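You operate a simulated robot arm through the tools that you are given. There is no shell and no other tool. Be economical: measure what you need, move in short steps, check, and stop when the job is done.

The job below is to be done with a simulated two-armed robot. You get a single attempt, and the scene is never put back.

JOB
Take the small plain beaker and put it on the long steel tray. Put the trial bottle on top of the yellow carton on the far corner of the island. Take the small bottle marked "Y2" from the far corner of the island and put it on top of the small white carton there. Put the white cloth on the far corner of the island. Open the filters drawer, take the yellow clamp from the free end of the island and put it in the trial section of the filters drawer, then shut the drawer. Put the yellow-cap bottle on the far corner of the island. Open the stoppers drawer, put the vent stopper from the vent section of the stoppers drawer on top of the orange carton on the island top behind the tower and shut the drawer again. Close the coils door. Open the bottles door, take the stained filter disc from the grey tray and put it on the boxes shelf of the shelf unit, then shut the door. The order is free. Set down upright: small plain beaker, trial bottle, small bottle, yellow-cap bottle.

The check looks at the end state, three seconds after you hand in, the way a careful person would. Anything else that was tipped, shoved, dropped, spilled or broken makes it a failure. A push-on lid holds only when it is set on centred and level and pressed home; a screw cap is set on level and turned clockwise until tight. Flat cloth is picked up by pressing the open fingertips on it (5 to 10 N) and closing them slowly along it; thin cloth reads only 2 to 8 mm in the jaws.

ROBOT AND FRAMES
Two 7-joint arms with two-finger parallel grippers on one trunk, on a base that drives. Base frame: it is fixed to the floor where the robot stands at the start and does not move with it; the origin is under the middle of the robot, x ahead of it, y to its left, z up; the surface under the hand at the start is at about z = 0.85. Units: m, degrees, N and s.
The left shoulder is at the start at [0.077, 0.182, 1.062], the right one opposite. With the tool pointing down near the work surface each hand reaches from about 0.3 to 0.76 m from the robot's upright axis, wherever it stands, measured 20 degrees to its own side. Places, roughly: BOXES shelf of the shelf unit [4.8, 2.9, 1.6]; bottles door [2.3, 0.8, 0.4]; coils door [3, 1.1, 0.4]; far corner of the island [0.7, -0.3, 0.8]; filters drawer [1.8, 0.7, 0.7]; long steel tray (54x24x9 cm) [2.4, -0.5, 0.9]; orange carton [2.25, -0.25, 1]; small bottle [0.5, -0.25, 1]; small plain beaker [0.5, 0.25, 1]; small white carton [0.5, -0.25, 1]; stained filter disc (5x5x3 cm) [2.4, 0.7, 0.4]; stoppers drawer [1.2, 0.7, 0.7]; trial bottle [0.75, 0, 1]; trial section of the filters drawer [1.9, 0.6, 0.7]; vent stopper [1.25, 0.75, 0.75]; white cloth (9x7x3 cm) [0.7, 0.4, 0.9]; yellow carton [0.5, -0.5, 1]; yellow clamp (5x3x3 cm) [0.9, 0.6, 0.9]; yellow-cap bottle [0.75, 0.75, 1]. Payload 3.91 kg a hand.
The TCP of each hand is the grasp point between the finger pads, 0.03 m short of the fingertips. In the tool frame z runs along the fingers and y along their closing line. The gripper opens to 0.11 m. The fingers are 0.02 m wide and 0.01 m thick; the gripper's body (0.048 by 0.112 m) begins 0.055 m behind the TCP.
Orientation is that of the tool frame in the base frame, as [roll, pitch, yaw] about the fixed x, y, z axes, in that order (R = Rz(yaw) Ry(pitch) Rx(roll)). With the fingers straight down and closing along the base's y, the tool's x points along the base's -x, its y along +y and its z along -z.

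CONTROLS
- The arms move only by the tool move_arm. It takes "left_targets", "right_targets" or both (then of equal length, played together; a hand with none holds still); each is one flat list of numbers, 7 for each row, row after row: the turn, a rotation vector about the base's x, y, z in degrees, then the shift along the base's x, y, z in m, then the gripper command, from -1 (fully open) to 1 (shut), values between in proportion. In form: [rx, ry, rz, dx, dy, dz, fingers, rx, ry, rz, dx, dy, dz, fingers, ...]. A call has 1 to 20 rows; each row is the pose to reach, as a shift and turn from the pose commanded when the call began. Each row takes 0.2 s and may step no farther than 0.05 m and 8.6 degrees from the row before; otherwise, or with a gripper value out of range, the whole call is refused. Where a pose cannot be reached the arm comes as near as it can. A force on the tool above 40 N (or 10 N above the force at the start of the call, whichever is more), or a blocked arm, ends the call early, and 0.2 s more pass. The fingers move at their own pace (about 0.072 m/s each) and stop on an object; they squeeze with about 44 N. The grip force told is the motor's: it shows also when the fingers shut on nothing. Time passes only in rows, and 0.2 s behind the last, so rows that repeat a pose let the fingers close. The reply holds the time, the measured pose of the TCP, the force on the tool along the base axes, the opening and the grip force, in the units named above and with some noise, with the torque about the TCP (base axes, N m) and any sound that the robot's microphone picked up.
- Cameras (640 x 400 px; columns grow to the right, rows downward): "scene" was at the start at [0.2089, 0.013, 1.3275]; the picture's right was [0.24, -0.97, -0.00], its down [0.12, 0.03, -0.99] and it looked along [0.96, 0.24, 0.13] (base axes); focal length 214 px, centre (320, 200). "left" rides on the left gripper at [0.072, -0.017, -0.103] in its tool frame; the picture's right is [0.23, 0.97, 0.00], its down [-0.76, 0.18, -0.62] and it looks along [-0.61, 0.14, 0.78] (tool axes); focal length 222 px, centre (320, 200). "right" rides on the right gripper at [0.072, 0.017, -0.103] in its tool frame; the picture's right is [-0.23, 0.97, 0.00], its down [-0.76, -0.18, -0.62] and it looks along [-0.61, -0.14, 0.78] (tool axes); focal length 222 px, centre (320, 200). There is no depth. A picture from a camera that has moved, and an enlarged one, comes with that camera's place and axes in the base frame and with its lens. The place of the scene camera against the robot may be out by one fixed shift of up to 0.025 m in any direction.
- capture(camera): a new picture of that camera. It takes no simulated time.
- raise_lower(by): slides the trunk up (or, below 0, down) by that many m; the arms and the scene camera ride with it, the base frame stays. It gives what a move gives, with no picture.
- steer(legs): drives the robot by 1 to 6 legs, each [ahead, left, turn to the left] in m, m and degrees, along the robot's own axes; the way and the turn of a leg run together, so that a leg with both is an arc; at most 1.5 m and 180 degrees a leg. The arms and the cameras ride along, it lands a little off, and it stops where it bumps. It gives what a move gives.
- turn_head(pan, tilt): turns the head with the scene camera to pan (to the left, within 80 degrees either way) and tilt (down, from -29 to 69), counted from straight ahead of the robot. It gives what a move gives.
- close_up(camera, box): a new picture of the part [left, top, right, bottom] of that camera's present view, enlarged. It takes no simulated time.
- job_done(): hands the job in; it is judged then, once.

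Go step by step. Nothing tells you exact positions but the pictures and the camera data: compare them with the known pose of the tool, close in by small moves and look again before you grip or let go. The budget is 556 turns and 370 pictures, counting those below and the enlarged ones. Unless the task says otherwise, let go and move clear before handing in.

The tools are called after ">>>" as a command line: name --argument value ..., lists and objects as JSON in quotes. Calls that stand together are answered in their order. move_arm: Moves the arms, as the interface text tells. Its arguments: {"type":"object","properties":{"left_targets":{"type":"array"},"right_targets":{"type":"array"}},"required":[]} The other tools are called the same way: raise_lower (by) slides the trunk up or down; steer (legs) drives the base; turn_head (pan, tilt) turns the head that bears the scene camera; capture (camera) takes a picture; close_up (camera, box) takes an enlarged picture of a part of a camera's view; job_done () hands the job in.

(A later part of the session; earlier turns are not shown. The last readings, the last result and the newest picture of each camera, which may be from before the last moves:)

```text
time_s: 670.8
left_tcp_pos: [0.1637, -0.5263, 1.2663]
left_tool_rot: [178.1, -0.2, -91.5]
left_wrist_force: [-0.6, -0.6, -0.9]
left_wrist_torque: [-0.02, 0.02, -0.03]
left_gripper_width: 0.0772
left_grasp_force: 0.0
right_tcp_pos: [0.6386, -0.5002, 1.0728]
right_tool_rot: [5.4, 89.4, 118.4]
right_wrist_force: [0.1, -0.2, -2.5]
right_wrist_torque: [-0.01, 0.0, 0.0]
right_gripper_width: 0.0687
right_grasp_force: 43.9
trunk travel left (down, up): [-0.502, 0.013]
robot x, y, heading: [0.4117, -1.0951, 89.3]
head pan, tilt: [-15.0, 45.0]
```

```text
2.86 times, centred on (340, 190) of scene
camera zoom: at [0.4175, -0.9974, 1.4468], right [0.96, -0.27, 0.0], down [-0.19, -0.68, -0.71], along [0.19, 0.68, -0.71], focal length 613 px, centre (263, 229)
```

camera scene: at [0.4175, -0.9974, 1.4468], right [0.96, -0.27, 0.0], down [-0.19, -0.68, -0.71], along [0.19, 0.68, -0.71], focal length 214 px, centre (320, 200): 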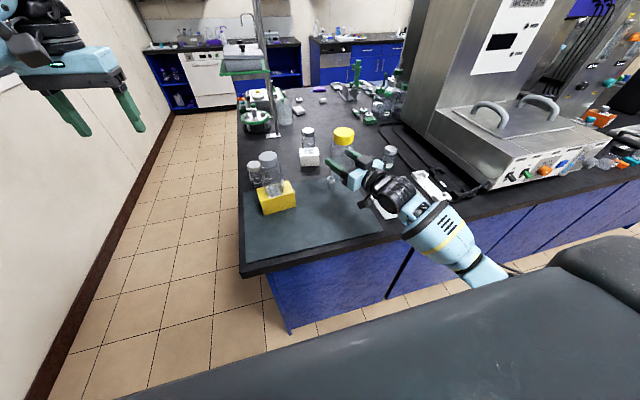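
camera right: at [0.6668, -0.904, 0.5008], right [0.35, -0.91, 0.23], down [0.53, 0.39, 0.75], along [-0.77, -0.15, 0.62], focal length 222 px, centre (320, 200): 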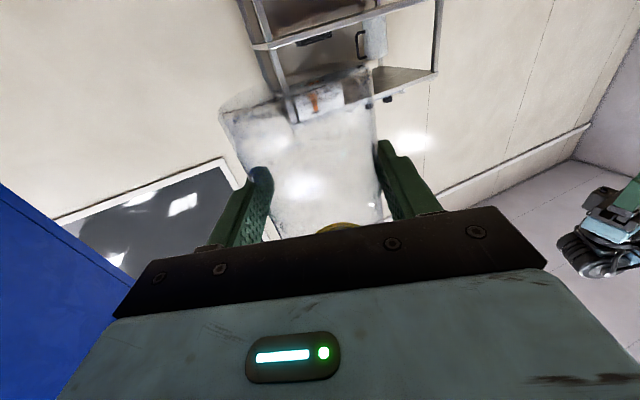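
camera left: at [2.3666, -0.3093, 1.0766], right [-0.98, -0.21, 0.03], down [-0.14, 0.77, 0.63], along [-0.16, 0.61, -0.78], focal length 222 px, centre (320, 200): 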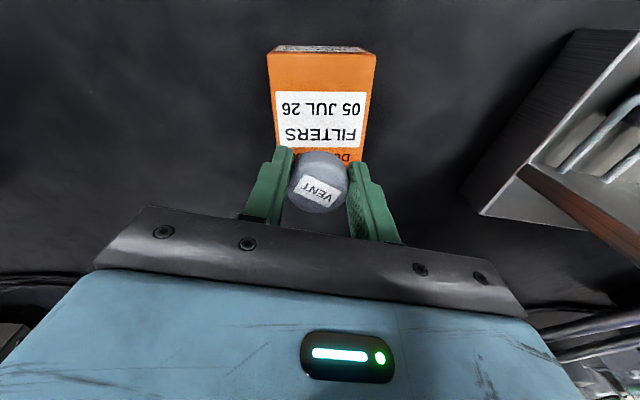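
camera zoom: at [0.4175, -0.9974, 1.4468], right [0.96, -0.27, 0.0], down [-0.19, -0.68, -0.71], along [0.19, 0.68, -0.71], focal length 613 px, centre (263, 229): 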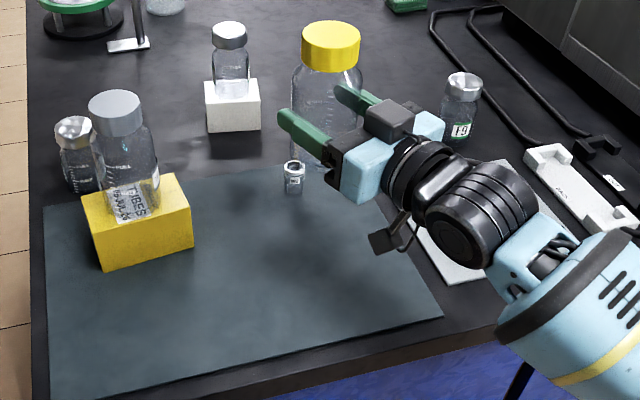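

The wrist camera hangs below the grip, so I must set the bottle near the island's edge (camera beyond the edge) first. Back up, square the tool to the edge, and lower.

>>> steer --legs '[[-0.1, 0, 0]]'

>>> move_arm --right_targets '[0, 0, -7, 0, 0, -0.02, 1, 0, 0, -14, 0, 0, -0.04, 1, 0, 0, -21, 0, 0, -0.06, 1, 0, 0, -27, 0, 0, -0.08, 1, 0, 0, -27, 0, 0, -0.1, 1]'

>>> capture --camera "scene"

```text
time_s: 671.9
left_tcp_pos: [0.1626, -0.6241, 1.2661]
left_tool_rot: [178.1, -0.3, -91.4]
left_wrist_force: [-0.2, -0.2, 0.4]
left_wrist_torque: [0.02, 0.0, 0.01]
left_gripper_width: 0.0771
left_grasp_force: 0.0
right_tcp_pos: [0.637, -0.5993, 1.0731]
right_tool_rot: [5.1, 89.3, 117.9]
right_wrist_force: [0.4, -1.3, -3.2]
right_wrist_torque: [-0.03, -0.02, 0.0]
right_gripper_width: 0.0683
right_grasp_force: 44.1
trunk travel left (down, up): [-0.502, 0.013]
robot x, y, heading: [0.4072, -1.1944, 89.2]
head pan, tilt: [-15.0, 45.0]
```

```text
time_s: 673.1
left_tcp_pos: [0.1629, -0.625, 1.2667]
left_tool_rot: [178.0, -0.3, -91.6]
left_wrist_force: [0.4, 0.6, -0.1]
left_wrist_torque: [0.0, 0.01, 0.0]
left_gripper_width: 0.0771
left_grasp_force: 0.0
right_tcp_pos: [0.6388, -0.6021, 0.9743]
right_tool_rot: [4.7, 89.5, 90.6]
right_wrist_force: [0.2, -0.2, -3.2]
right_wrist_torque: [-0.04, -0.01, -0.01]
right_gripper_width: 0.0683
right_grasp_force: 43.9
trunk travel left (down, up): [-0.502, 0.013]
robot x, y, heading: [0.4068, -1.1973, 89.1]
head pan, tilt: [-15.0, 45.0]
```

```text
98 pictures are left
camera scene: at [0.4171, -1.0964, 1.4467], right [0.96, -0.27, 0.0], down [-0.19, -0.68, -0.71], along [0.19, 0.68, -0.71], focal length 214 px, centre (320, 200)
```

scene: 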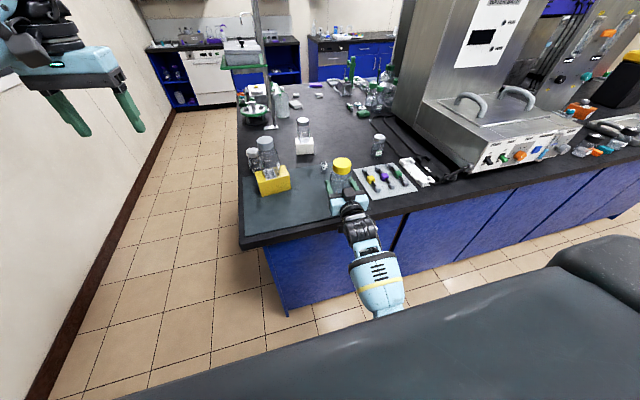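

>>> close_up --camera "scene" --box '[260, 130, 430, 270]'

>>> capture --camera "right"

```text
2.86 times, centred on (345, 200) of scene
camera zoom: at [0.4171, -1.0964, 1.4467], right [0.96, -0.27, 0.0], down [-0.19, -0.68, -0.71], along [0.19, 0.68, -0.71], focal length 613 px, centre (249, 200)
```

zoom: 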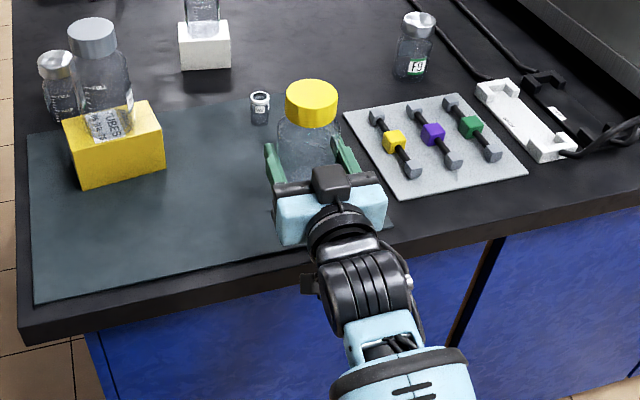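

```text
96 pictures are left
camera right: at [0.6135, -0.703, 0.901], right [-0.97, 0.07, 0.23], down [0.13, -0.64, 0.76], along [0.2, 0.76, 0.61], focal length 222 px, centre (320, 200)
```

right: 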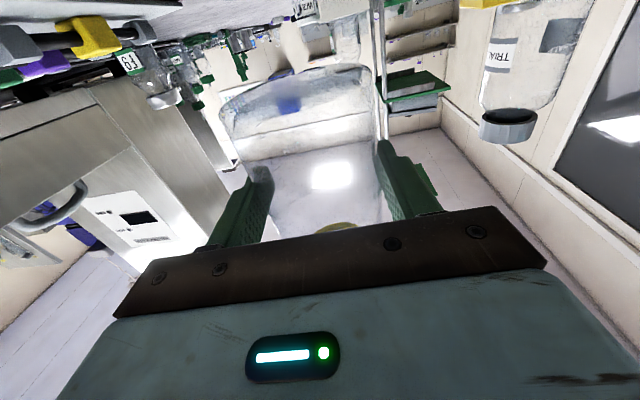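

>>> move_arm --right_targets '[0, 0, 0, -0.01, -0.004, -0.03, 1, 0, 0, 0, -0.01, -0.004, -0.05, 1, 0, 0, 0, -0.01, -0.004, -0.06, 1, 0, 0, 0, -0.01, -0.004, -0.06, 1]'

>>> close_up --camera "scene" --box '[260, 130, 430, 270]'

```text
time_s: 674.1
left_tcp_pos: [0.1621, -0.6256, 1.2666]
left_tool_rot: [178.1, -0.4, -91.4]
left_wrist_force: [0.6, 0.4, -0.3]
left_wrist_torque: [0.01, 0.02, 0.02]
left_gripper_width: 0.0772
left_grasp_force: 0.0
right_tcp_pos: [0.6385, -0.6035, 0.9145]
right_tool_rot: [-60.2, 88.4, 25.5]
right_wrist_force: [-1.0, -0.5, -3.1]
right_wrist_torque: [0.0, -0.02, 0.02]
right_gripper_width: 0.068
right_grasp_force: 44.3
trunk travel left (down, up): [-0.502, 0.013]
robot x, y, heading: [0.4049, -1.1963, 89.3]
head pan, tilt: [-15.0, 45.0]
```

```text
2.86 times, centred on (345, 200) of scene
camera zoom: at [0.4164, -1.0965, 1.4468], right [0.96, -0.27, 0.0], down [-0.19, -0.68, -0.71], along [0.19, 0.68, -0.71], focal length 613 px, centre (249, 200)
```

zoom: 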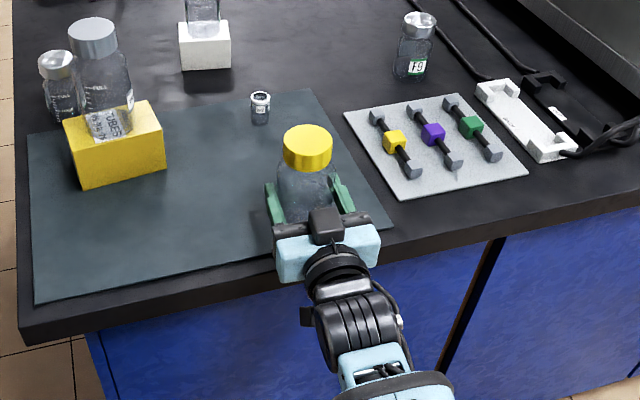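

>>> move_arm --right_targets '[0, 0, 0, 0, 0, -0.004, 1, 0, 0, 0, 0, 0, -0.008, 1, 0, 0, 0, 0, 0, -0.011, 1, 0, 0, 0, 0, 0, -0.011, 1]'

```text
time_s: 675.1
left_tcp_pos: [0.1619, -0.6271, 1.2685]
left_tool_rot: [178.1, 0.1, -91.4]
left_wrist_force: [-0.2, 0.4, 0.2]
left_wrist_torque: [0.04, 0.03, 0.01]
left_gripper_width: 0.0769
left_grasp_force: 0.0
right_tcp_pos: [0.6397, -0.6055, 0.9105]
right_tool_rot: [-42.9, 87.7, 42.8]
right_wrist_force: [2.7, 9.6, 32.7]
right_wrist_torque: [0.07, 0.63, -0.17]
right_gripper_width: 0.0683
right_grasp_force: 44.3
trunk travel left (down, up): [-0.502, 0.013]
robot x, y, heading: [0.4048, -1.1926, 89.4]
head pan, tilt: [-15.0, 45.0]
```

Contact. Relieve, open, and back straight out.

>>> move_arm --right_targets '[0, 0, 0, 0, 0, 0.008, 0.5, 0, 0, 0, 0, 0, 0.008, 0, 0, 0, 0, 0, 0, 0.008, -0.6, 0, 0, 0, 0, 0, 0.008, -1, 0, 0, 0, 0, 0, 0.008, -1]'

>>> close_up --camera "scene" --box '[260, 130, 430, 270]'

```text
time_s: 676.3
left_tcp_pos: [0.1628, -0.625, 1.2671]
left_tool_rot: [178.0, -0.3, -91.5]
left_wrist_force: [-0.5, -0.4, -0.5]
left_wrist_torque: [-0.02, -0.05, 0.02]
left_gripper_width: 0.0767
left_grasp_force: 0.0
right_tcp_pos: [0.6383, -0.6028, 0.9116]
right_tool_rot: [-61.9, 88.3, 24.0]
right_wrist_force: [-0.9, 0.6, 0.1]
right_wrist_torque: [0.02, 0.02, -0.02]
right_gripper_width: 0.1101
right_grasp_force: 0.0
trunk travel left (down, up): [-0.502, 0.013]
robot x, y, heading: [0.4099, -1.1958, 89.4]
head pan, tilt: [-15.0, 45.0]
```

```text
2.86 times, centred on (345, 200) of scene
camera zoom: at [0.4162, -1.0966, 1.4467], right [0.96, -0.27, 0.0], down [-0.19, -0.68, -0.71], along [0.19, 0.68, -0.71], focal length 613 px, centre (249, 200)
```

zoom: 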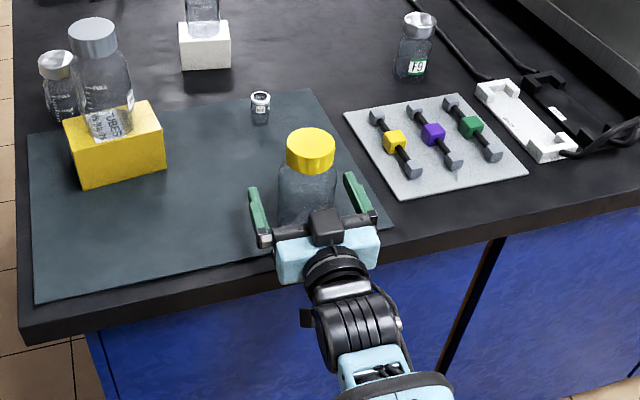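

Standing upright. Back out.

>>> steer --legs '[[-0.22, 0, 0]]'

>>> close_up --camera "scene" --box '[240, 110, 440, 250]'

```text
time_s: 678.0
left_tcp_pos: [0.1597, -0.8432, 1.2676]
left_tool_rot: [178.2, -0.3, -91.5]
left_wrist_force: [0.1, -0.4, -0.6]
left_wrist_torque: [0.0, 0.02, 0.0]
left_gripper_width: 0.077
left_grasp_force: 0.1
right_tcp_pos: [0.6361, -0.8205, 0.9108]
right_tool_rot: [-59.5, 88.2, 26.3]
right_wrist_force: [0.2, 0.1, -0.2]
right_wrist_torque: [0.02, 0.0, -0.01]
right_gripper_width: 0.1102
right_grasp_force: 0.1
trunk travel left (down, up): [-0.502, 0.013]
robot x, y, heading: [0.4046, -1.4093, 89.3]
head pan, tilt: [-15.0, 45.0]
```

```text
2.86 times, centred on (340, 180) of scene
camera zoom: at [0.4133, -1.3145, 1.4467], right [0.96, -0.27, 0.0], down [-0.19, -0.68, -0.71], along [0.19, 0.68, -0.71], focal length 613 px, centre (263, 257)
```

zoom: 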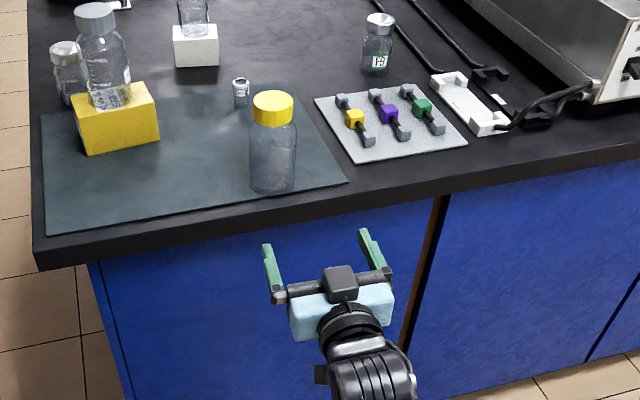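

The yellow-cap bottle stands on the mat. Now restore the right tool to vertical, raised, for the trip to the cloth.

>>> move_arm --right_targets '[-8, 0, 0, 0, 0, 0.03, -1, -16, 0, 0, 0, 0, 0.06, -1, -24, 0, 0, 0, -0.01, 0.09, -1, -32, 0, 0, 0, -0.02, 0.12, -1, -40, 0, 0, 0, -0.03, 0.15, -1, -48, 0, 0, 0, -0.04, 0.18, -1, -56, 0, 0, 0, -0.05, 0.21, -1, -64, 0, 0, 0, -0.06, 0.24, -1, -72, 0, 0, 0, -0.07, 0.27, -1, -80, 0, 0, 0, -0.08, 0.3, -1, -88, 0, 0, 0, -0.09, 0.33, -1]'

>>> capture --camera "scene"

```text
time_s: 680.4
left_tcp_pos: [0.1601, -0.844, 1.2672]
left_tool_rot: [178.1, -0.2, -91.6]
left_wrist_force: [-0.6, 0.1, 0.3]
left_wrist_torque: [0.0, 0.0, 0.02]
left_gripper_width: 0.077
left_grasp_force: 0.0
right_tcp_pos: [0.6891, -0.8264, 1.2402]
right_tool_rot: [-175.4, 3.9, -89.9]
right_wrist_force: [-0.1, 1.2, 0.1]
right_wrist_torque: [-0.02, 0.01, 0.02]
right_gripper_width: 0.1099
right_grasp_force: 0.0
right hand out of reach, approached as far as the arm can: row 8, 9, 10, 11
trunk travel left (down, up): [-0.502, 0.013]
robot x, y, heading: [0.4044, -1.4151, 89.3]
head pan, tilt: [-15.0, 45.0]
```

```text
92 pictures are left
camera scene: at [0.4133, -1.3155, 1.4469], right [0.96, -0.27, 0.0], down [-0.19, -0.68, -0.71], along [0.19, 0.68, -0.71], focal length 214 px, centre (320, 200)
```

scene: 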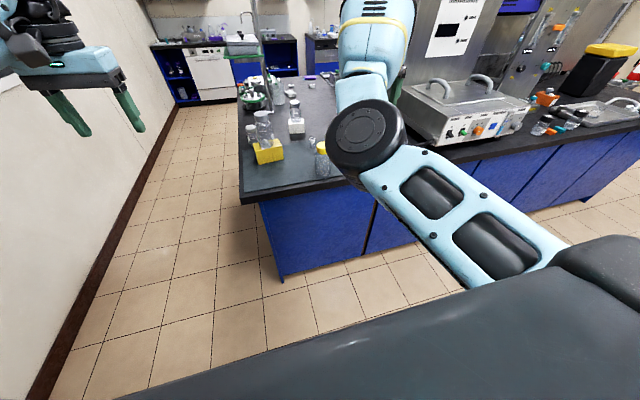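

>>> steer --legs '[[0.66, 0.65, 0], [1.4, 0, 0], [1.2, 0, 0], [0, -1.15, 0], [0, 0, 180]]'

>>> turn_head --pan -10 --tilt 35

>>> capture --camera "scene"

```text
time_s: 715.9
left_tcp_pos: [1.2117, 1.2788, 1.2663]
left_tool_rot: [178.1, -0.3, 90.0]
left_wrist_force: [0.1, -0.7, -0.1]
left_wrist_torque: [-0.01, 0.05, 0.02]
left_gripper_width: 0.0769
left_grasp_force: 0.1
right_tcp_pos: [0.6828, 1.2499, 1.2446]
right_tool_rot: [-175.6, 4.5, 91.5]
right_wrist_force: [0.1, -0.1, -0.1]
right_wrist_torque: [-0.03, -0.04, 0.04]
right_gripper_width: 0.11
right_grasp_force: 0.1
trunk travel left (down, up): [-0.502, 0.013]
robot x, y, heading: [0.9538, 1.8424, -89.2]
head pan, tilt: [-15.0, 45.0]
```

```text
time_s: 716.6
left_tcp_pos: [1.2117, 1.2782, 1.2661]
left_tool_rot: [178.0, -0.3, 89.9]
left_wrist_force: [0.6, -0.2, 0.0]
left_wrist_torque: [0.01, -0.03, 0.02]
left_gripper_width: 0.0771
left_grasp_force: 0.0
right_tcp_pos: [0.6806, 1.2496, 1.2441]
right_tool_rot: [-175.8, 4.5, 91.2]
right_wrist_force: [0.5, 0.4, 0.1]
right_wrist_torque: [0.0, 0.01, -0.03]
right_gripper_width: 0.1099
right_grasp_force: 0.0
trunk travel left (down, up): [-0.502, 0.013]
robot x, y, heading: [0.9555, 1.839, -89.1]
head pan, tilt: [-10.0, 35.0]
```

```text
91 pictures are left
camera scene: at [0.9255, 1.7196, 1.4615], right [-0.99, 0.16, 0.0], down [0.09, 0.57, -0.82], along [-0.13, -0.81, -0.57], focal length 214 px, centre (320, 200)
```

scene: 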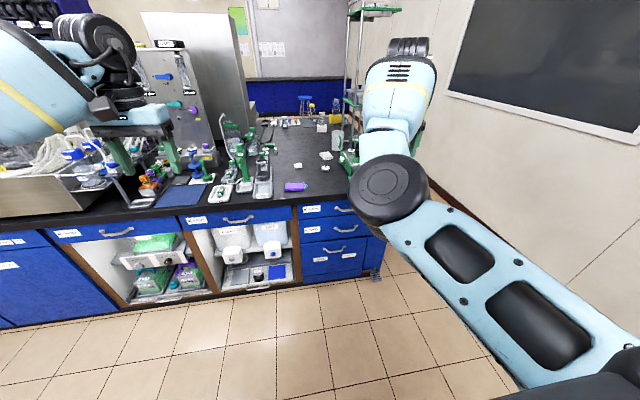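

Retract the left hand (tall equipment is in front of it), then lower the trunk.

>>> move_arm --left_targets '[0, 0, 0, 0.02, 0.04, 0, -0.4, 0, 0, 0, 0.04, 0.08, 0.0, -0.4, 0, 0, 0, 0.06, 0.12, 0.0, -0.4, 0, 0, 0, 0.08, 0.16, 0.0, -0.4, 0, 0, 0, 0.1, 0.2, 0.0, -0.4, 0, 0, 0, 0.12, 0.24, 0.0, -0.4, 0, 0, 0, 0.13, 0.28, 0, -0.4]' --right_targets '[0, 0, 0, 0, 0, 0, -0.4, 0, 0, 0, 0, 0, 0, -0.4, 0, 0, 0, 0, 0, 0, -0.4, 0, 0, 0, 0, 0, 0, -0.4, 0, 0, 0, 0, 0, 0, -0.4, 0, 0, 0, 0, 0, 0, -0.4, 0, 0, 0, 0, 0, 0, -0.4]'

>>> raise_lower --by -0.15

>>> capture --camera "right"

```text
time_s: 718.2
left_tcp_pos: [1.3431, 1.5599, 1.267]
left_tool_rot: [178.1, -0.2, 89.9]
left_wrist_force: [0.3, 0.2, 0.3]
left_wrist_torque: [-0.02, 0.0, 0.03]
left_gripper_width: 0.0772
left_grasp_force: 0.0
right_tcp_pos: [0.6785, 1.2508, 1.2462]
right_tool_rot: [-175.6, 4.6, 91.2]
right_wrist_force: [-0.5, 0.7, 0.3]
right_wrist_torque: [-0.03, -0.02, -0.03]
right_gripper_width: 0.0772
right_grasp_force: 0.0
trunk travel left (down, up): [-0.502, 0.013]
robot x, y, heading: [0.954, 1.8407, -89.2]
head pan, tilt: [-10.0, 35.0]
```

```text
time_s: 719.9
left_tcp_pos: [1.3421, 1.5241, 1.0484]
left_tool_rot: [178.3, -13.8, 89.9]
left_wrist_force: [-0.1, 0.3, -0.5]
left_wrist_torque: [0.0, 0.01, -0.02]
left_gripper_width: 0.077
left_grasp_force: 0.1
right_tcp_pos: [0.6676, 1.23, 0.902]
right_tool_rot: [-175.6, -14.0, 89.9]
right_wrist_force: [0.5, -1.1, -0.4]
right_wrist_torque: [0.02, 0.02, 0.01]
right_gripper_width: 0.0766
right_grasp_force: 0.1
trunk travel left (down, up): [-0.352, 0.163]
robot x, y, heading: [0.9519, 1.8429, -89.3]
head pan, tilt: [-10.0, 35.0]
```

```text
90 pictures are left
camera right: at [0.692, 1.2741, 1.0198], right [0.97, -0.2, -0.13], down [-0.13, -0.89, 0.43], along [-0.2, -0.4, -0.89], focal length 222 px, centre (320, 200)
```

right: 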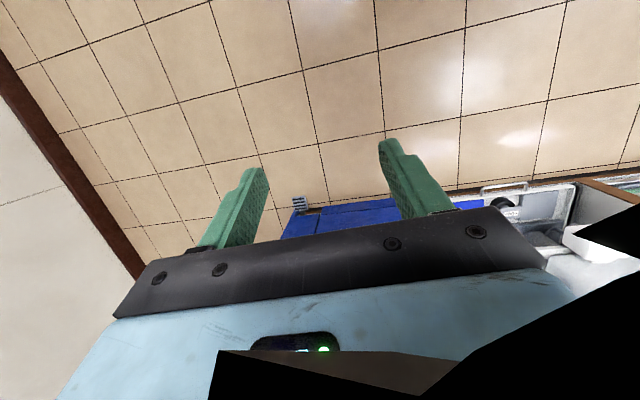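

>>> move_arm --right_targets '[-4, -1.5, 0, 0, 0.02, 0.04, -0.4, -8, -3, 0, 0, 0.04, 0.08, -0.4, -12, -4, 0, 0, 0.06, 0.12, -0.4, -14, -4.4, 0, 0.01, 0.08, 0.16, -0.4, -14, -4.4, 0, 0.02, 0.1, 0.2, -0.4]'

>>> capture --camera "scene"

```text
time_s: 721.3
left_tcp_pos: [1.3428, 1.5246, 1.0479]
left_tool_rot: [178.4, -13.9, 90.0]
left_wrist_force: [-0.3, 1.4, -0.1]
left_wrist_torque: [-0.02, -0.01, -0.02]
left_gripper_width: 0.0771
left_grasp_force: 0.1
right_tcp_pos: [0.6045, 1.2462, 1.03]
right_tool_rot: [-180.0, -7.2, 88.8]
right_wrist_force: [1.7, -0.5, -0.7]
right_wrist_torque: [0.0, 0.01, -0.02]
right_gripper_width: 0.0768
right_grasp_force: 0.1
right hand out of reach, approached as far as the arm can: row 1, 2, 3, 4, 5
trunk travel left (down, up): [-0.352, 0.163]
robot x, y, heading: [0.9524, 1.8457, -89.2]
head pan, tilt: [-10.0, 35.0]
stopped in row 5 (right hand): the arm was blocked; the commanded pose is now the measured one
```

```text
89 pictures are left
camera scene: at [0.9269, 1.6163, 1.2873], right [-0.99, 0.16, 0.0], down [0.09, 0.57, -0.82], along [-0.13, -0.81, -0.57], focal length 214 px, centre (320, 200)
```

scene: 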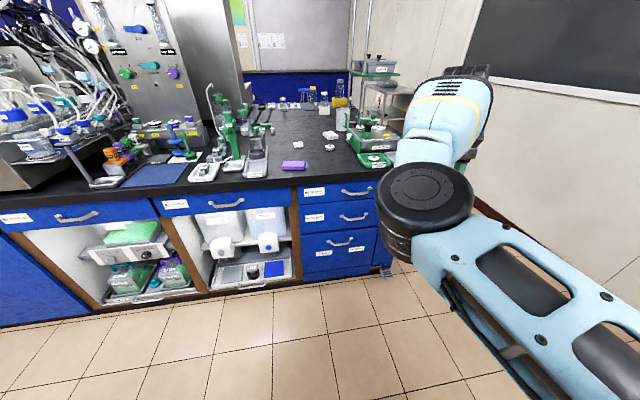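

The elbow is locked straight again; use the inward tilt trick.

>>> move_arm --right_targets '[8, 0, 0, 0, 0.03, 0, -0.4, 16, 0, 0, 0, 0.06, 0, -0.4, 24, 0, 0, 0, 0.09, 0.01, -0.4, 32, 0, 0, 0, 0.12, 0.02, -0.4, 40, 0, 0, 0, 0.15, 0.03, -0.4, 48, 0, 0, 0, 0.18, 0.04, -0.4, 56, 0, 0, 0, 0.21, 0.05, -0.4, 64, 0, 0, 0, 0.24, 0.06, -0.4, 72, 0, 0, 0, 0.27, 0.07, -0.4, 72, 0, 0, 0, 0.3, 0.07, -0.4]'

>>> move_arm --right_targets '[-8, 0, 0, 0, -0.02, 0.01, -0.4, -16, 0, 0, 0.01, -0.04, 0.02, -0.4, -24, 0, 0, 0.02, -0.06, 0.03, -0.4, -32, 0, 0, 0.03, -0.08, 0.04, -0.4, -40, 0, 0, 0.04, -0.1, 0.05, -0.4, -48, 0, 0, 0.05, -0.11, 0.05, -0.4, -56, 0, 0, 0.06, -0.12, 0.05, -0.4, -64, 0, 0, 0.06, -0.13, 0.05, -0.4, -72, 0, 0, 0.06, -0.14, 0.05, -0.4, -72, 0, 0, 0.06, -0.14, 0.05, -0.4]'

>>> capture --camera "scene"

```text
time_s: 722.2
left_tcp_pos: [1.3433, 1.5245, 1.0475]
left_tool_rot: [178.3, -13.9, 89.8]
left_wrist_force: [0.3, 0.4, 0.2]
left_wrist_torque: [0.02, 0.01, 0.01]
left_gripper_width: 0.077
left_grasp_force: 0.0
right_tcp_pos: [0.574, 1.369, 0.9423]
right_tool_rot: [-177.8, -44.3, 83.5]
right_wrist_force: [0.2, 0.2, -0.1]
right_wrist_torque: [-0.01, 0.02, -0.04]
right_gripper_width: 0.0768
right_grasp_force: 0.1
right hand out of reach, approached as far as the arm can: row 2
trunk travel left (down, up): [-0.352, 0.163]
robot x, y, heading: [0.9532, 1.8435, -89.3]
head pan, tilt: [-10.0, 35.0]
stopped in row 4 (right hand): the arm was blocked; the commanded pose is now the measured one
```

```text
time_s: 724.4
left_tcp_pos: [1.3424, 1.5245, 1.0471]
left_tool_rot: [178.4, -13.8, 89.8]
left_wrist_force: [-0.1, -0.9, 0.6]
left_wrist_torque: [0.03, -0.04, 0.01]
left_gripper_width: 0.0771
left_grasp_force: 0.0
right_tcp_pos: [0.6268, 1.2269, 0.9942]
right_tool_rot: [175.6, 27.7, 84.1]
right_wrist_force: [0.0, 0.9, -0.2]
right_wrist_torque: [0.0, -0.04, 0.02]
right_gripper_width: 0.0772
right_grasp_force: 0.1
right hand out of reach, approached as far as the arm can: row 4, 5, 6, 7, 8
trunk travel left (down, up): [-0.352, 0.163]
robot x, y, heading: [0.9529, 1.8457, -89.4]
head pan, tilt: [-10.0, 35.0]
```

```text
88 pictures are left
camera scene: at [0.9268, 1.6159, 1.2873], right [-0.99, 0.16, 0.0], down [0.09, 0.57, -0.82], along [-0.13, -0.81, -0.57], focal length 214 px, centre (320, 200)
```

scene: 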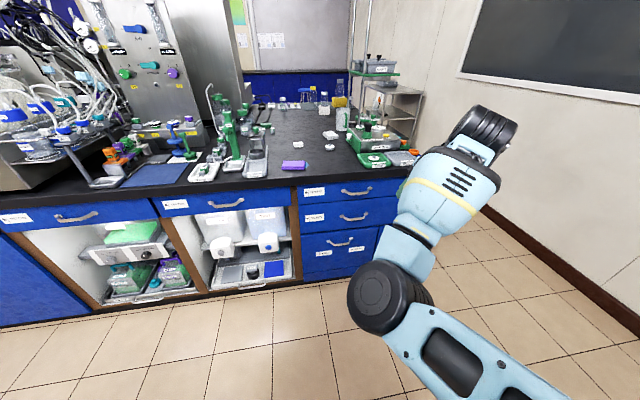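

The tool now leans 28° forward, which suits the reach to the cloth. Raise it a bit and look from nearer.

>>> move_arm --right_targets '[0, 0, 0, 0.01, 0, 0.03, -0.4, 0, 0, 0, 0.02, 0, 0.06, -0.4, 0, 0, 2, 0.03, 0, 0.09, -0.4, 0, 0, 4, 0.04, 0, 0.12, -0.4, 0, 0, 6, 0.05, 0, 0.14, -0.4]'

>>> capture --camera "right"

```text
time_s: 725.8
left_tcp_pos: [1.3409, 1.5247, 1.0476]
left_tool_rot: [178.3, -13.9, 89.9]
left_wrist_force: [-0.5, 1.1, 0.2]
left_wrist_torque: [0.04, 0.01, -0.01]
left_gripper_width: 0.0773
left_grasp_force: 0.0
right_tcp_pos: [0.6393, 1.1979, 1.1213]
right_tool_rot: [175.8, 26.1, 87.8]
right_wrist_force: [0.4, 0.1, 0.1]
right_wrist_torque: [0.01, 0.0, -0.01]
right_gripper_width: 0.0772
right_grasp_force: 0.0
right hand out of reach, approached as far as the arm can: row 2, 3, 4, 5
trunk travel left (down, up): [-0.352, 0.163]
robot x, y, heading: [0.9513, 1.8438, -89.3]
head pan, tilt: [-10.0, 35.0]
stopped in row 5 (right hand): the arm was blocked; the commanded pose is now the measured one
```

```text
87 pictures are left
camera right: at [0.6527, 1.3083, 1.1832], right [0.96, -0.21, 0.16], down [-0.24, -0.41, 0.88], along [-0.12, -0.89, -0.44], focal length 222 px, centre (320, 200)
```

right: 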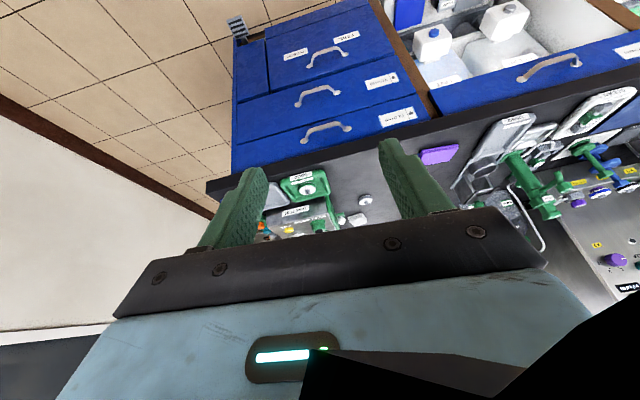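

The right arm has folded into an awkward branch; the left arm is fine. I'll use the left hand for the cloth: straighten it and drive to x≈0.45.

>>> move_arm --left_targets '[-3, 0, 0, -0.02, -0.04, 0.01, -0.6, -6, 1, 0, -0.04, -0.08, 0.02, -0.6, -9, 1, 0, -0.06, -0.12, 0.03, -0.6, -12, 1.5, 0, -0.08, -0.16, 0.04, -0.6, -13.9, 1.7, 0, -0.1, -0.2, 0.05, -0.6, -13.9, 1.7, 0, -0.12, -0.24, 0.06, -0.6, -13.9, 1.7, 0, -0.14, -0.28, 0.06, -0.6]'

>>> steer --legs '[[0, -0.5, 0], [0.4, 0, 0]]'

>>> turn_head --pan 15 --tilt 40

>>> capture --camera "scene"

>>> capture --camera "left"

```text
time_s: 727.4
left_tcp_pos: [1.2019, 1.2421, 1.107]
left_tool_rot: [179.9, 0.2, 89.5]
left_wrist_force: [-0.5, -0.6, 0.3]
left_wrist_torque: [0.04, -0.03, 0.02]
left_gripper_width: 0.0879
left_grasp_force: 0.1
right_tcp_pos: [0.6402, 1.1984, 1.1195]
right_tool_rot: [175.7, 26.0, 87.9]
right_wrist_force: [-0.4, -0.1, -0.2]
right_wrist_torque: [0.03, -0.01, -0.02]
right_gripper_width: 0.0771
right_grasp_force: 0.0
trunk travel left (down, up): [-0.352, 0.163]
robot x, y, heading: [0.953, 1.8449, -89.2]
head pan, tilt: [-10.0, 35.0]
```

```text
time_s: 734.3
left_tcp_pos: [0.7181, 0.8391, 1.1067]
left_tool_rot: [179.8, 0.1, 90.2]
left_wrist_force: [0.6, 0.1, -0.5]
left_wrist_torque: [0.01, 0.0, -0.02]
left_gripper_width: 0.088
left_grasp_force: 0.2
right_tcp_pos: [0.1558, 0.7898, 1.1212]
right_tool_rot: [175.9, 26.1, 88.3]
right_wrist_force: [-0.4, 0.1, 0.0]
right_wrist_torque: [-0.01, -0.01, -0.06]
right_gripper_width: 0.0772
right_grasp_force: 0.0
trunk travel left (down, up): [-0.352, 0.163]
robot x, y, heading: [0.463, 1.4355, -89.2]
head pan, tilt: [-10.0, 35.0]
```

```text
time_s: 735.2
left_tcp_pos: [0.7181, 0.8403, 1.1066]
left_tool_rot: [179.8, 0.1, 90.0]
left_wrist_force: [0.2, 0.2, -0.4]
left_wrist_torque: [0.01, -0.01, 0.03]
left_gripper_width: 0.088
left_grasp_force: 0.1
right_tcp_pos: [0.1542, 0.7907, 1.122]
right_tool_rot: [175.9, 26.1, 88.2]
right_wrist_force: [0.2, 0.3, 0.4]
right_wrist_torque: [-0.02, -0.02, -0.03]
right_gripper_width: 0.077
right_grasp_force: 0.1
trunk travel left (down, up): [-0.352, 0.163]
robot x, y, heading: [0.4613, 1.4316, -88.9]
head pan, tilt: [15.0, 40.0]
```

```text
86 pictures are left
camera scene: at [0.4761, 1.2153, 1.2797], right [-0.96, -0.28, 0.0], down [-0.18, 0.62, -0.77], along [0.21, -0.74, -0.64], focal length 214 px, centre (320, 200)
```

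scene: 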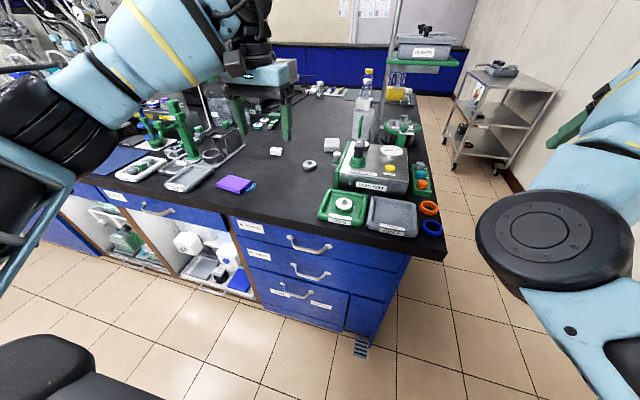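

```text
85 pictures are left
camera left: at [0.7019, 0.9134, 1.2098], right [0.97, 0.23, 0.0], down [0.18, -0.76, 0.62], along [0.14, -0.61, -0.78], focal length 222 px, centre (320, 200)
```

left: 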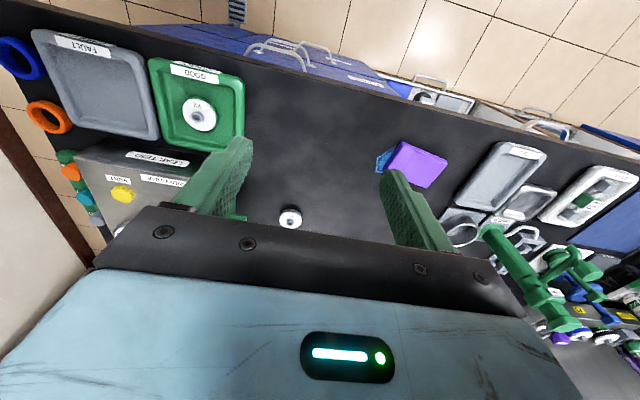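

>>> steer --legs '[[0.28, 0, 0]]'

>>> capture --camera "left"

>>> capture --camera "scene"

```text
time_s: 737.2
left_tcp_pos: [0.7212, 0.5569, 1.1066]
left_tool_rot: [180.0, 0.0, 89.8]
left_wrist_force: [-0.4, 0.4, -1.2]
left_wrist_torque: [0.03, -0.01, 0.0]
left_gripper_width: 0.0879
left_grasp_force: 0.0
right_tcp_pos: [0.1569, 0.5105, 1.122]
right_tool_rot: [175.9, 26.1, 88.0]
right_wrist_force: [-0.1, 0.8, 0.8]
right_wrist_torque: [0.03, 0.0, 0.0]
right_gripper_width: 0.0769
right_grasp_force: 0.1
trunk travel left (down, up): [-0.352, 0.163]
robot x, y, heading: [0.4706, 1.16, -89.3]
head pan, tilt: [15.0, 40.0]
```

```text
84 pictures are left
camera left: at [0.7046, 0.6313, 1.2097], right [0.97, 0.22, 0.0], down [0.17, -0.76, 0.62], along [0.14, -0.61, -0.78], focal length 222 px, centre (320, 200)
```

left: 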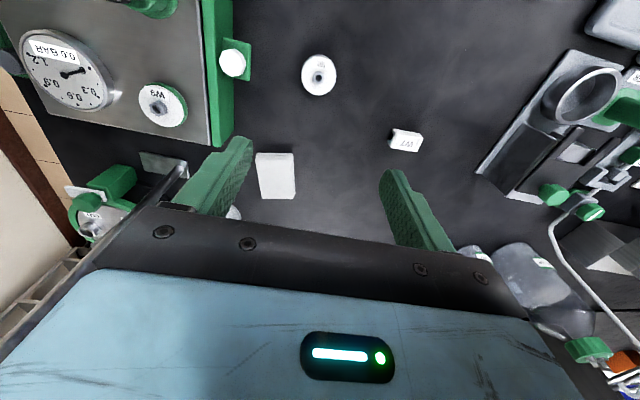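

```text
83 pictures are left
camera scene: at [0.48, 0.9339, 1.2796], right [-0.96, -0.27, 0.0], down [-0.18, 0.62, -0.77], along [0.21, -0.74, -0.64], focal length 214 px, centre (320, 200)
```

scene: 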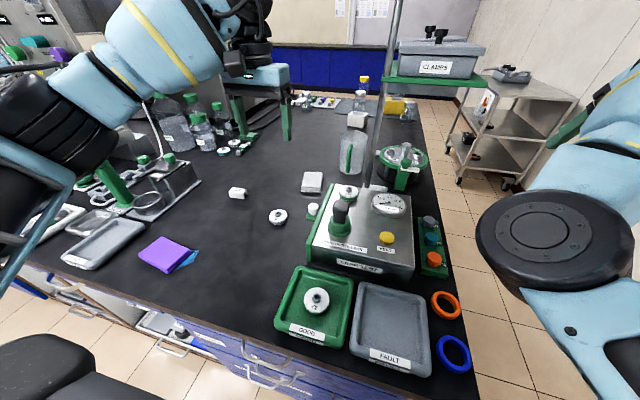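

The folded cloth is at about (0.677, 0.41), 6.5 cm wide in x. Move over it.

>>> move_arm --left_targets '[0, 0, 0, -0.01, -0.035, -0.02, -0.6, 0, 0, 0, -0.02, -0.07, -0.04, -0.6, 0, 0, 0, -0.03, -0.105, -0.07, -0.6, 0, 0, 0, -0.044, -0.13, -0.1, -0.6, 0, 0, 0, -0.044, -0.147, -0.13, -0.6, 0, 0, 0, -0.044, -0.147, -0.13, -0.6]'

>>> capture --camera "left"

```text
time_s: 738.6
left_tcp_pos: [0.6841, 0.4538, 0.9955]
left_tool_rot: [179.9, 0.1, 89.8]
left_wrist_force: [0.3, -0.5, 0.8]
left_wrist_torque: [-0.02, -0.02, 0.0]
left_gripper_width: 0.0878
left_grasp_force: 0.1
left hand out of reach, approached as far as the arm can: row 3, 4, 5, 6
right_tcp_pos: [0.1554, 0.5116, 1.121]
right_tool_rot: [175.9, 26.0, 87.9]
right_wrist_force: [-0.2, 0.4, 0.7]
right_wrist_torque: [-0.01, -0.03, 0.02]
right_gripper_width: 0.077
right_grasp_force: 0.1
trunk travel left (down, up): [-0.352, 0.163]
robot x, y, heading: [0.4703, 1.1507, -89.2]
head pan, tilt: [15.0, 40.0]
```

```text
82 pictures are left
camera left: at [0.667, 0.5263, 1.0987], right [0.97, 0.22, 0.0], down [0.17, -0.76, 0.63], along [0.14, -0.61, -0.78], focal length 222 px, centre (320, 200)
```

left: 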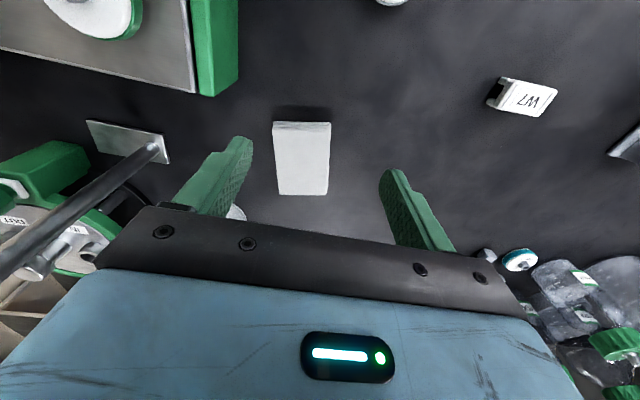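

>>> steer --legs '[[0.055, 0, 0]]'

>>> move_arm --left_targets '[0, 0, 0, -0.006, 0.005, -0.03, -0.6, 0, 0, 0, -0.009, 0.008, -0.06, -0.6, 0, 0, 0, -0.009, 0.008, -0.06, -0.6]'

>>> capture --camera "left"

```text
time_s: 739.5
left_tcp_pos: [0.6838, 0.3979, 0.9948]
left_tool_rot: [179.9, 0.1, 89.9]
left_wrist_force: [0.3, -0.5, -0.5]
left_wrist_torque: [0.03, 0.0, 0.0]
left_gripper_width: 0.0879
left_grasp_force: 0.1
right_tcp_pos: [0.157, 0.457, 1.119]
right_tool_rot: [175.9, 26.0, 88.1]
right_wrist_force: [0.1, 0.0, -0.2]
right_wrist_torque: [0.04, -0.01, 0.0]
right_gripper_width: 0.0769
right_grasp_force: 0.0
trunk travel left (down, up): [-0.352, 0.163]
robot x, y, heading: [0.472, 1.1021, -89.3]
head pan, tilt: [15.0, 40.0]
```

```text
time_s: 740.3
left_tcp_pos: [0.6744, 0.4085, 0.9356]
left_tool_rot: [179.9, 0.1, 89.7]
left_wrist_force: [0.2, -0.1, 0.1]
left_wrist_torque: [0.0, 0.0, 0.02]
left_gripper_width: 0.0879
left_grasp_force: 0.0
right_tcp_pos: [0.1575, 0.4588, 1.1212]
right_tool_rot: [176.0, 26.0, 88.0]
right_wrist_force: [0.2, 0.7, -0.3]
right_wrist_torque: [0.03, 0.01, -0.01]
right_gripper_width: 0.0766
right_grasp_force: 0.1
trunk travel left (down, up): [-0.352, 0.163]
robot x, y, heading: [0.4673, 1.1005, -89.4]
head pan, tilt: [15.0, 40.0]
```

```text
81 pictures are left
camera left: at [0.6586, 0.4814, 1.0384], right [0.97, 0.22, 0.0], down [0.17, -0.76, 0.63], along [0.14, -0.61, -0.78], focal length 222 px, centre (320, 200)
```

left: 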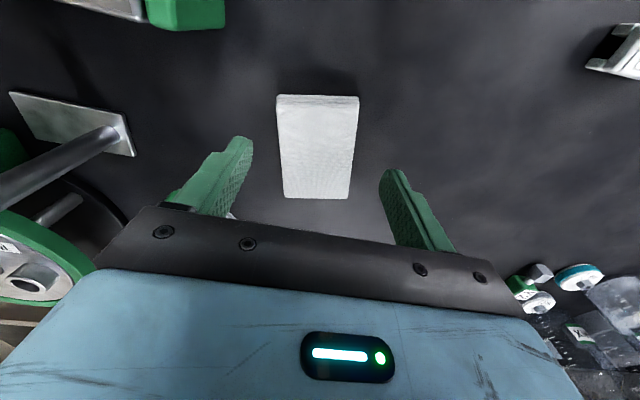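

Centred. Descend and close on the cloth's sides slowly.

>>> move_arm --left_targets '[0, 0, 0, 0, 0, -0.03, -0.6, 0, 0, 0, 0, 0, -0.05, -0.6, 0, 0, 0, 0, 0, -0.052, -0.4, 0, 0, 0, 0, 0, -0.052, -0.2, 0, 0, 0, 0, 0, -0.052, 0, 0, 0, 0, 0, 0, -0.052, 0.3, 0, 0, 0, 0, 0, -0.052, 0.6, 0, 0, 0, 0, 0, -0.052, 1, 0, 0, 0, 0, 0, -0.052, 1]'

>>> capture --camera "left"

```text
time_s: 742.3
left_tcp_pos: [0.6756, 0.4064, 0.8824]
left_tool_rot: [179.8, 0.1, 89.8]
left_wrist_force: [0.5, -0.2, 2.0]
left_wrist_torque: [-0.02, -0.02, 0.04]
left_gripper_width: 0.0676
left_grasp_force: 43.7
right_tcp_pos: [0.1576, 0.4588, 1.1209]
right_tool_rot: [175.9, 26.1, 87.9]
right_wrist_force: [-0.4, 0.0, 0.0]
right_wrist_torque: [-0.01, -0.02, -0.01]
right_gripper_width: 0.0771
right_grasp_force: 0.1
trunk travel left (down, up): [-0.352, 0.163]
robot x, y, heading: [0.4684, 1.1053, -89.2]
head pan, tilt: [15.0, 40.0]
```

```text
80 pictures are left
camera left: at [0.6595, 0.4807, 0.9867], right [0.97, 0.22, 0.0], down [0.17, -0.76, 0.62], along [0.14, -0.61, -0.78], focal length 222 px, centre (320, 200)
```

left: 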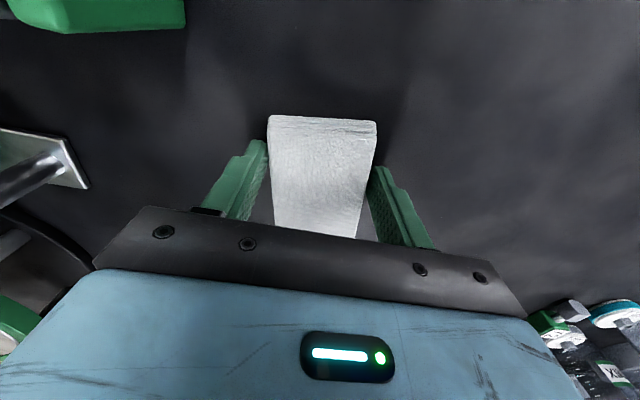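

It holds like a block (68 mm). Lift and pull back.

>>> move_arm --left_targets '[0, 0, 0, 0, 0.0, 0.03, 1, 0, 0, 0, 0, 0.01, 0.06, 1, 0, 0, 0, 0, 0.03, 0.09, 1, 0, 0, 0, 0, 0.05, 0.12, 1, 0, 0, 0, 0, 0.07, 0.15, 1, 0, 0, 0, 0, 0.09, 0.18, 1, 0, 0, 0, 0, 0.11, 0.2, 1]'

>>> capture --camera "left"

```text
time_s: 743.9
left_tcp_pos: [0.6771, 0.5162, 1.0847]
left_tool_rot: [179.9, 0.2, 89.8]
left_wrist_force: [-0.6, -0.3, 1.2]
left_wrist_torque: [0.02, 0.0, -0.01]
left_gripper_width: 0.0671
left_grasp_force: 44.4
right_tcp_pos: [0.1583, 0.4582, 1.1218]
right_tool_rot: [175.9, 26.0, 87.9]
right_wrist_force: [-0.3, -0.2, 0.0]
right_wrist_torque: [0.01, -0.01, -0.01]
right_gripper_width: 0.0771
right_grasp_force: 0.0
trunk travel left (down, up): [-0.352, 0.163]
robot x, y, heading: [0.4684, 1.0991, -88.9]
head pan, tilt: [15.0, 40.0]
```

```text
79 pictures are left
camera left: at [0.661, 0.5893, 1.1866], right [0.97, 0.23, 0.0], down [0.18, -0.76, 0.63], along [0.14, -0.61, -0.78], focal length 222 px, centre (320, 200)
```

left: 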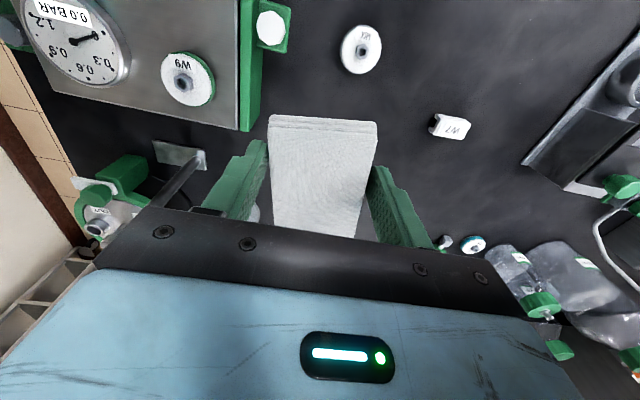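

Carry it: back out, raise, go around the near end.

>>> steer --legs '[[-0.55, 0, 0]]'

>>> raise_lower --by 0.15

>>> steer --legs '[[0, -0.62, 0], [1.2, 0, 0], [1.2, 0, 0], [0, 0, 89]]'

>>> turn_head --pan 5 --tilt 45

>>> capture --camera "scene"

>>> capture --camera "left"

```text
time_s: 747.1
left_tcp_pos: [0.667, 1.0716, 1.0833]
left_tool_rot: [179.9, 0.1, 89.7]
left_wrist_force: [-0.5, -0.2, -0.1]
left_wrist_torque: [-0.01, -0.03, 0.02]
left_gripper_width: 0.0665
left_grasp_force: 44.0
right_tcp_pos: [0.1484, 1.0145, 1.121]
right_tool_rot: [175.9, 26.1, 87.8]
right_wrist_force: [0.0, 0.5, 0.0]
right_wrist_torque: [-0.03, 0.03, 0.04]
right_gripper_width: 0.0772
right_grasp_force: 0.2
trunk travel left (down, up): [-0.352, 0.163]
robot x, y, heading: [0.4623, 1.6594, -89.4]
head pan, tilt: [15.0, 40.0]
```

```text
time_s: 748.9
left_tcp_pos: [0.6689, 1.0707, 1.2297]
left_tool_rot: [-179.9, -0.2, 89.6]
left_wrist_force: [1.0, -0.3, -1.4]
left_wrist_torque: [0.02, -0.01, 0.01]
left_gripper_width: 0.0658
left_grasp_force: 44.6
right_tcp_pos: [0.1485, 1.0141, 1.2699]
right_tool_rot: [175.8, 25.9, 87.8]
right_wrist_force: [-0.1, 0.6, -0.3]
right_wrist_torque: [0.05, 0.03, -0.03]
right_gripper_width: 0.0769
right_grasp_force: 0.1
trunk travel left (down, up): [-0.502, 0.013]
robot x, y, heading: [0.4613, 1.6585, -89.5]
head pan, tilt: [15.0, 40.0]
```

```text
time_s: 770.0
left_tcp_pos: [0.4713, -0.5425, 1.2326]
left_tool_rot: [-180.0, 0.1, -179.3]
left_wrist_force: [0.8, -0.1, -0.2]
left_wrist_torque: [0.02, -0.02, -0.01]
left_gripper_width: 0.0636
left_grasp_force: 44.0
right_tcp_pos: [0.5361, -1.0616, 1.2721]
right_tool_rot: [175.8, 26.1, 178.9]
right_wrist_force: [0.3, 0.2, 0.0]
right_wrist_torque: [-0.03, -0.03, 0.04]
right_gripper_width: 0.0769
right_grasp_force: 0.1
trunk travel left (down, up): [-0.502, 0.013]
robot x, y, heading: [-0.1101, -0.7593, 1.9]
head pan, tilt: [15.0, 40.0]
```

```text
time_s: 770.8
left_tcp_pos: [0.4712, -0.5421, 1.2336]
left_tool_rot: [179.9, 0.1, -179.4]
left_wrist_force: [-0.2, -0.5, 0.6]
left_wrist_torque: [-0.02, 0.04, -0.01]
left_gripper_width: 0.0638
left_grasp_force: 44.4
right_tcp_pos: [0.5361, -1.0621, 1.2706]
right_tool_rot: [175.9, 26.2, 178.9]
right_wrist_force: [-0.6, 0.0, 0.4]
right_wrist_torque: [0.0, 0.0, -0.01]
right_gripper_width: 0.077
right_grasp_force: 0.1
trunk travel left (down, up): [-0.502, 0.013]
robot x, y, heading: [-0.1151, -0.7586, 1.6]
head pan, tilt: [5.0, 45.0]
```

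```text
78 pictures are left
camera scene: at [-0.0178, -0.7573, 1.4468], right [0.12, -0.99, 0.0], down [-0.7, -0.08, -0.71], along [0.7, 0.08, -0.71], focal length 214 px, centre (320, 200)
```

scene: 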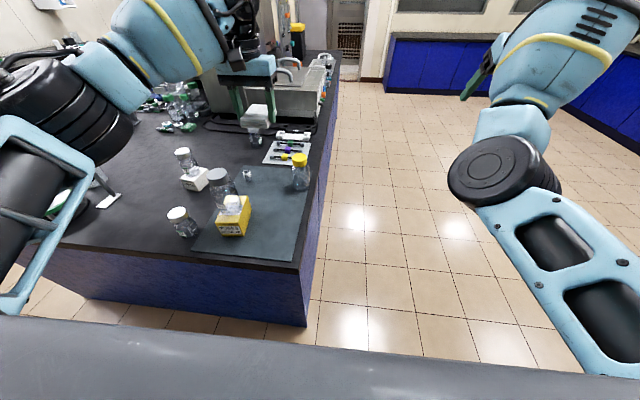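

```text
77 pictures are left
camera left: at [0.3993, -0.5604, 1.3363], right [-0.24, 0.97, 0.0], down [0.76, 0.19, 0.62], along [0.61, 0.15, -0.78], focal length 222 px, centre (320, 200)
```

left: 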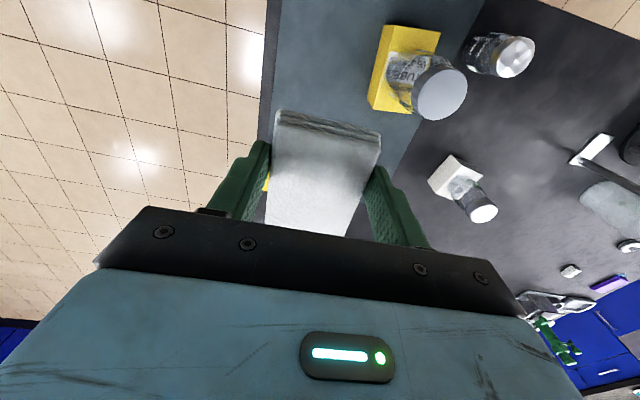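

Positioned over the free part of the mat. Lower.

>>> move_arm --left_targets '[0, 0, 0, 0.005, -0.003, -0.04, 1, 0, 0, 0, 0.01, -0.006, -0.08, 1, 0, 0, 0, 0.015, -0.008, -0.12, 1, 0, 0, 0, 0.015, -0.008, -0.16, 1, 0, 0, 0, 0.015, -0.008, -0.2, 1, 0, 0, 0, 0.015, -0.008, -0.24, 1, 0, 0, 0, 0.015, -0.008, -0.28, 1, 0, 0, 0, 0.015, -0.008, -0.31, 1]'

>>> close_up --camera "scene" --box '[160, 120, 340, 270]'

>>> capture --camera "left"

```text
time_s: 772.5
left_tcp_pos: [0.4869, -0.5518, 0.9207]
left_tool_rot: [179.9, 0.1, -179.1]
left_wrist_force: [-0.3, 1.1, 0.0]
left_wrist_torque: [-0.01, -0.04, -0.04]
left_gripper_width: 0.0637
left_grasp_force: 43.8
right_tcp_pos: [0.5368, -1.0622, 1.271]
right_tool_rot: [175.9, 26.0, 178.9]
right_wrist_force: [0.3, 0.3, 0.4]
right_wrist_torque: [0.01, -0.01, -0.01]
right_gripper_width: 0.0773
right_grasp_force: 0.0
trunk travel left (down, up): [-0.502, 0.013]
robot x, y, heading: [-0.1134, -0.7614, 1.9]
head pan, tilt: [5.0, 45.0]
```

```text
2.67 times, centred on (250, 195) of scene
camera zoom: at [-0.0174, -0.7575, 1.4467], right [0.12, -0.99, 0.0], down [-0.7, -0.08, -0.71], along [0.7, 0.08, -0.71], focal length 572 px, centre (507, 213)
```

zoom: 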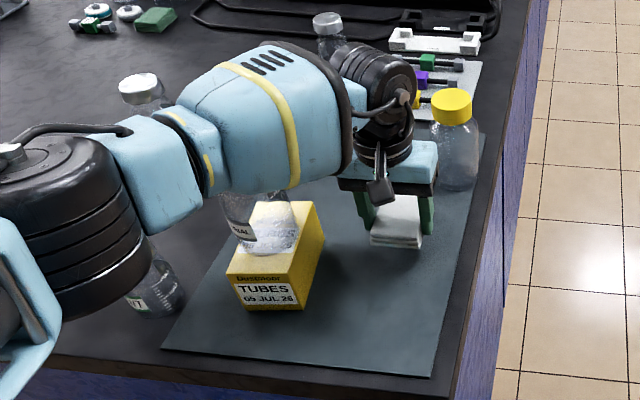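

```text
75 pictures are left
camera left: at [0.4166, -0.5688, 1.0246], right [-0.24, 0.97, 0.0], down [0.76, 0.19, 0.62], along [0.61, 0.15, -0.78], focal length 222 px, centre (320, 200)
```

left: 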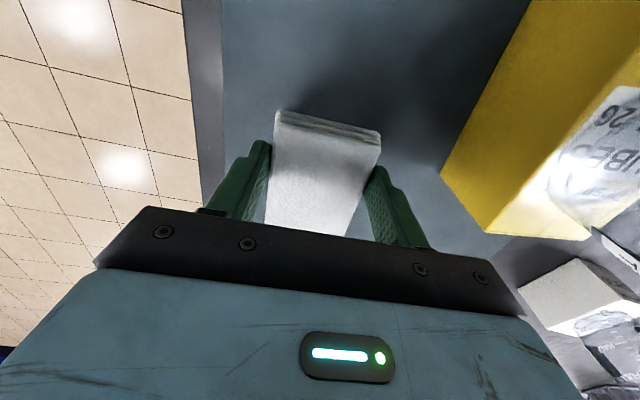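

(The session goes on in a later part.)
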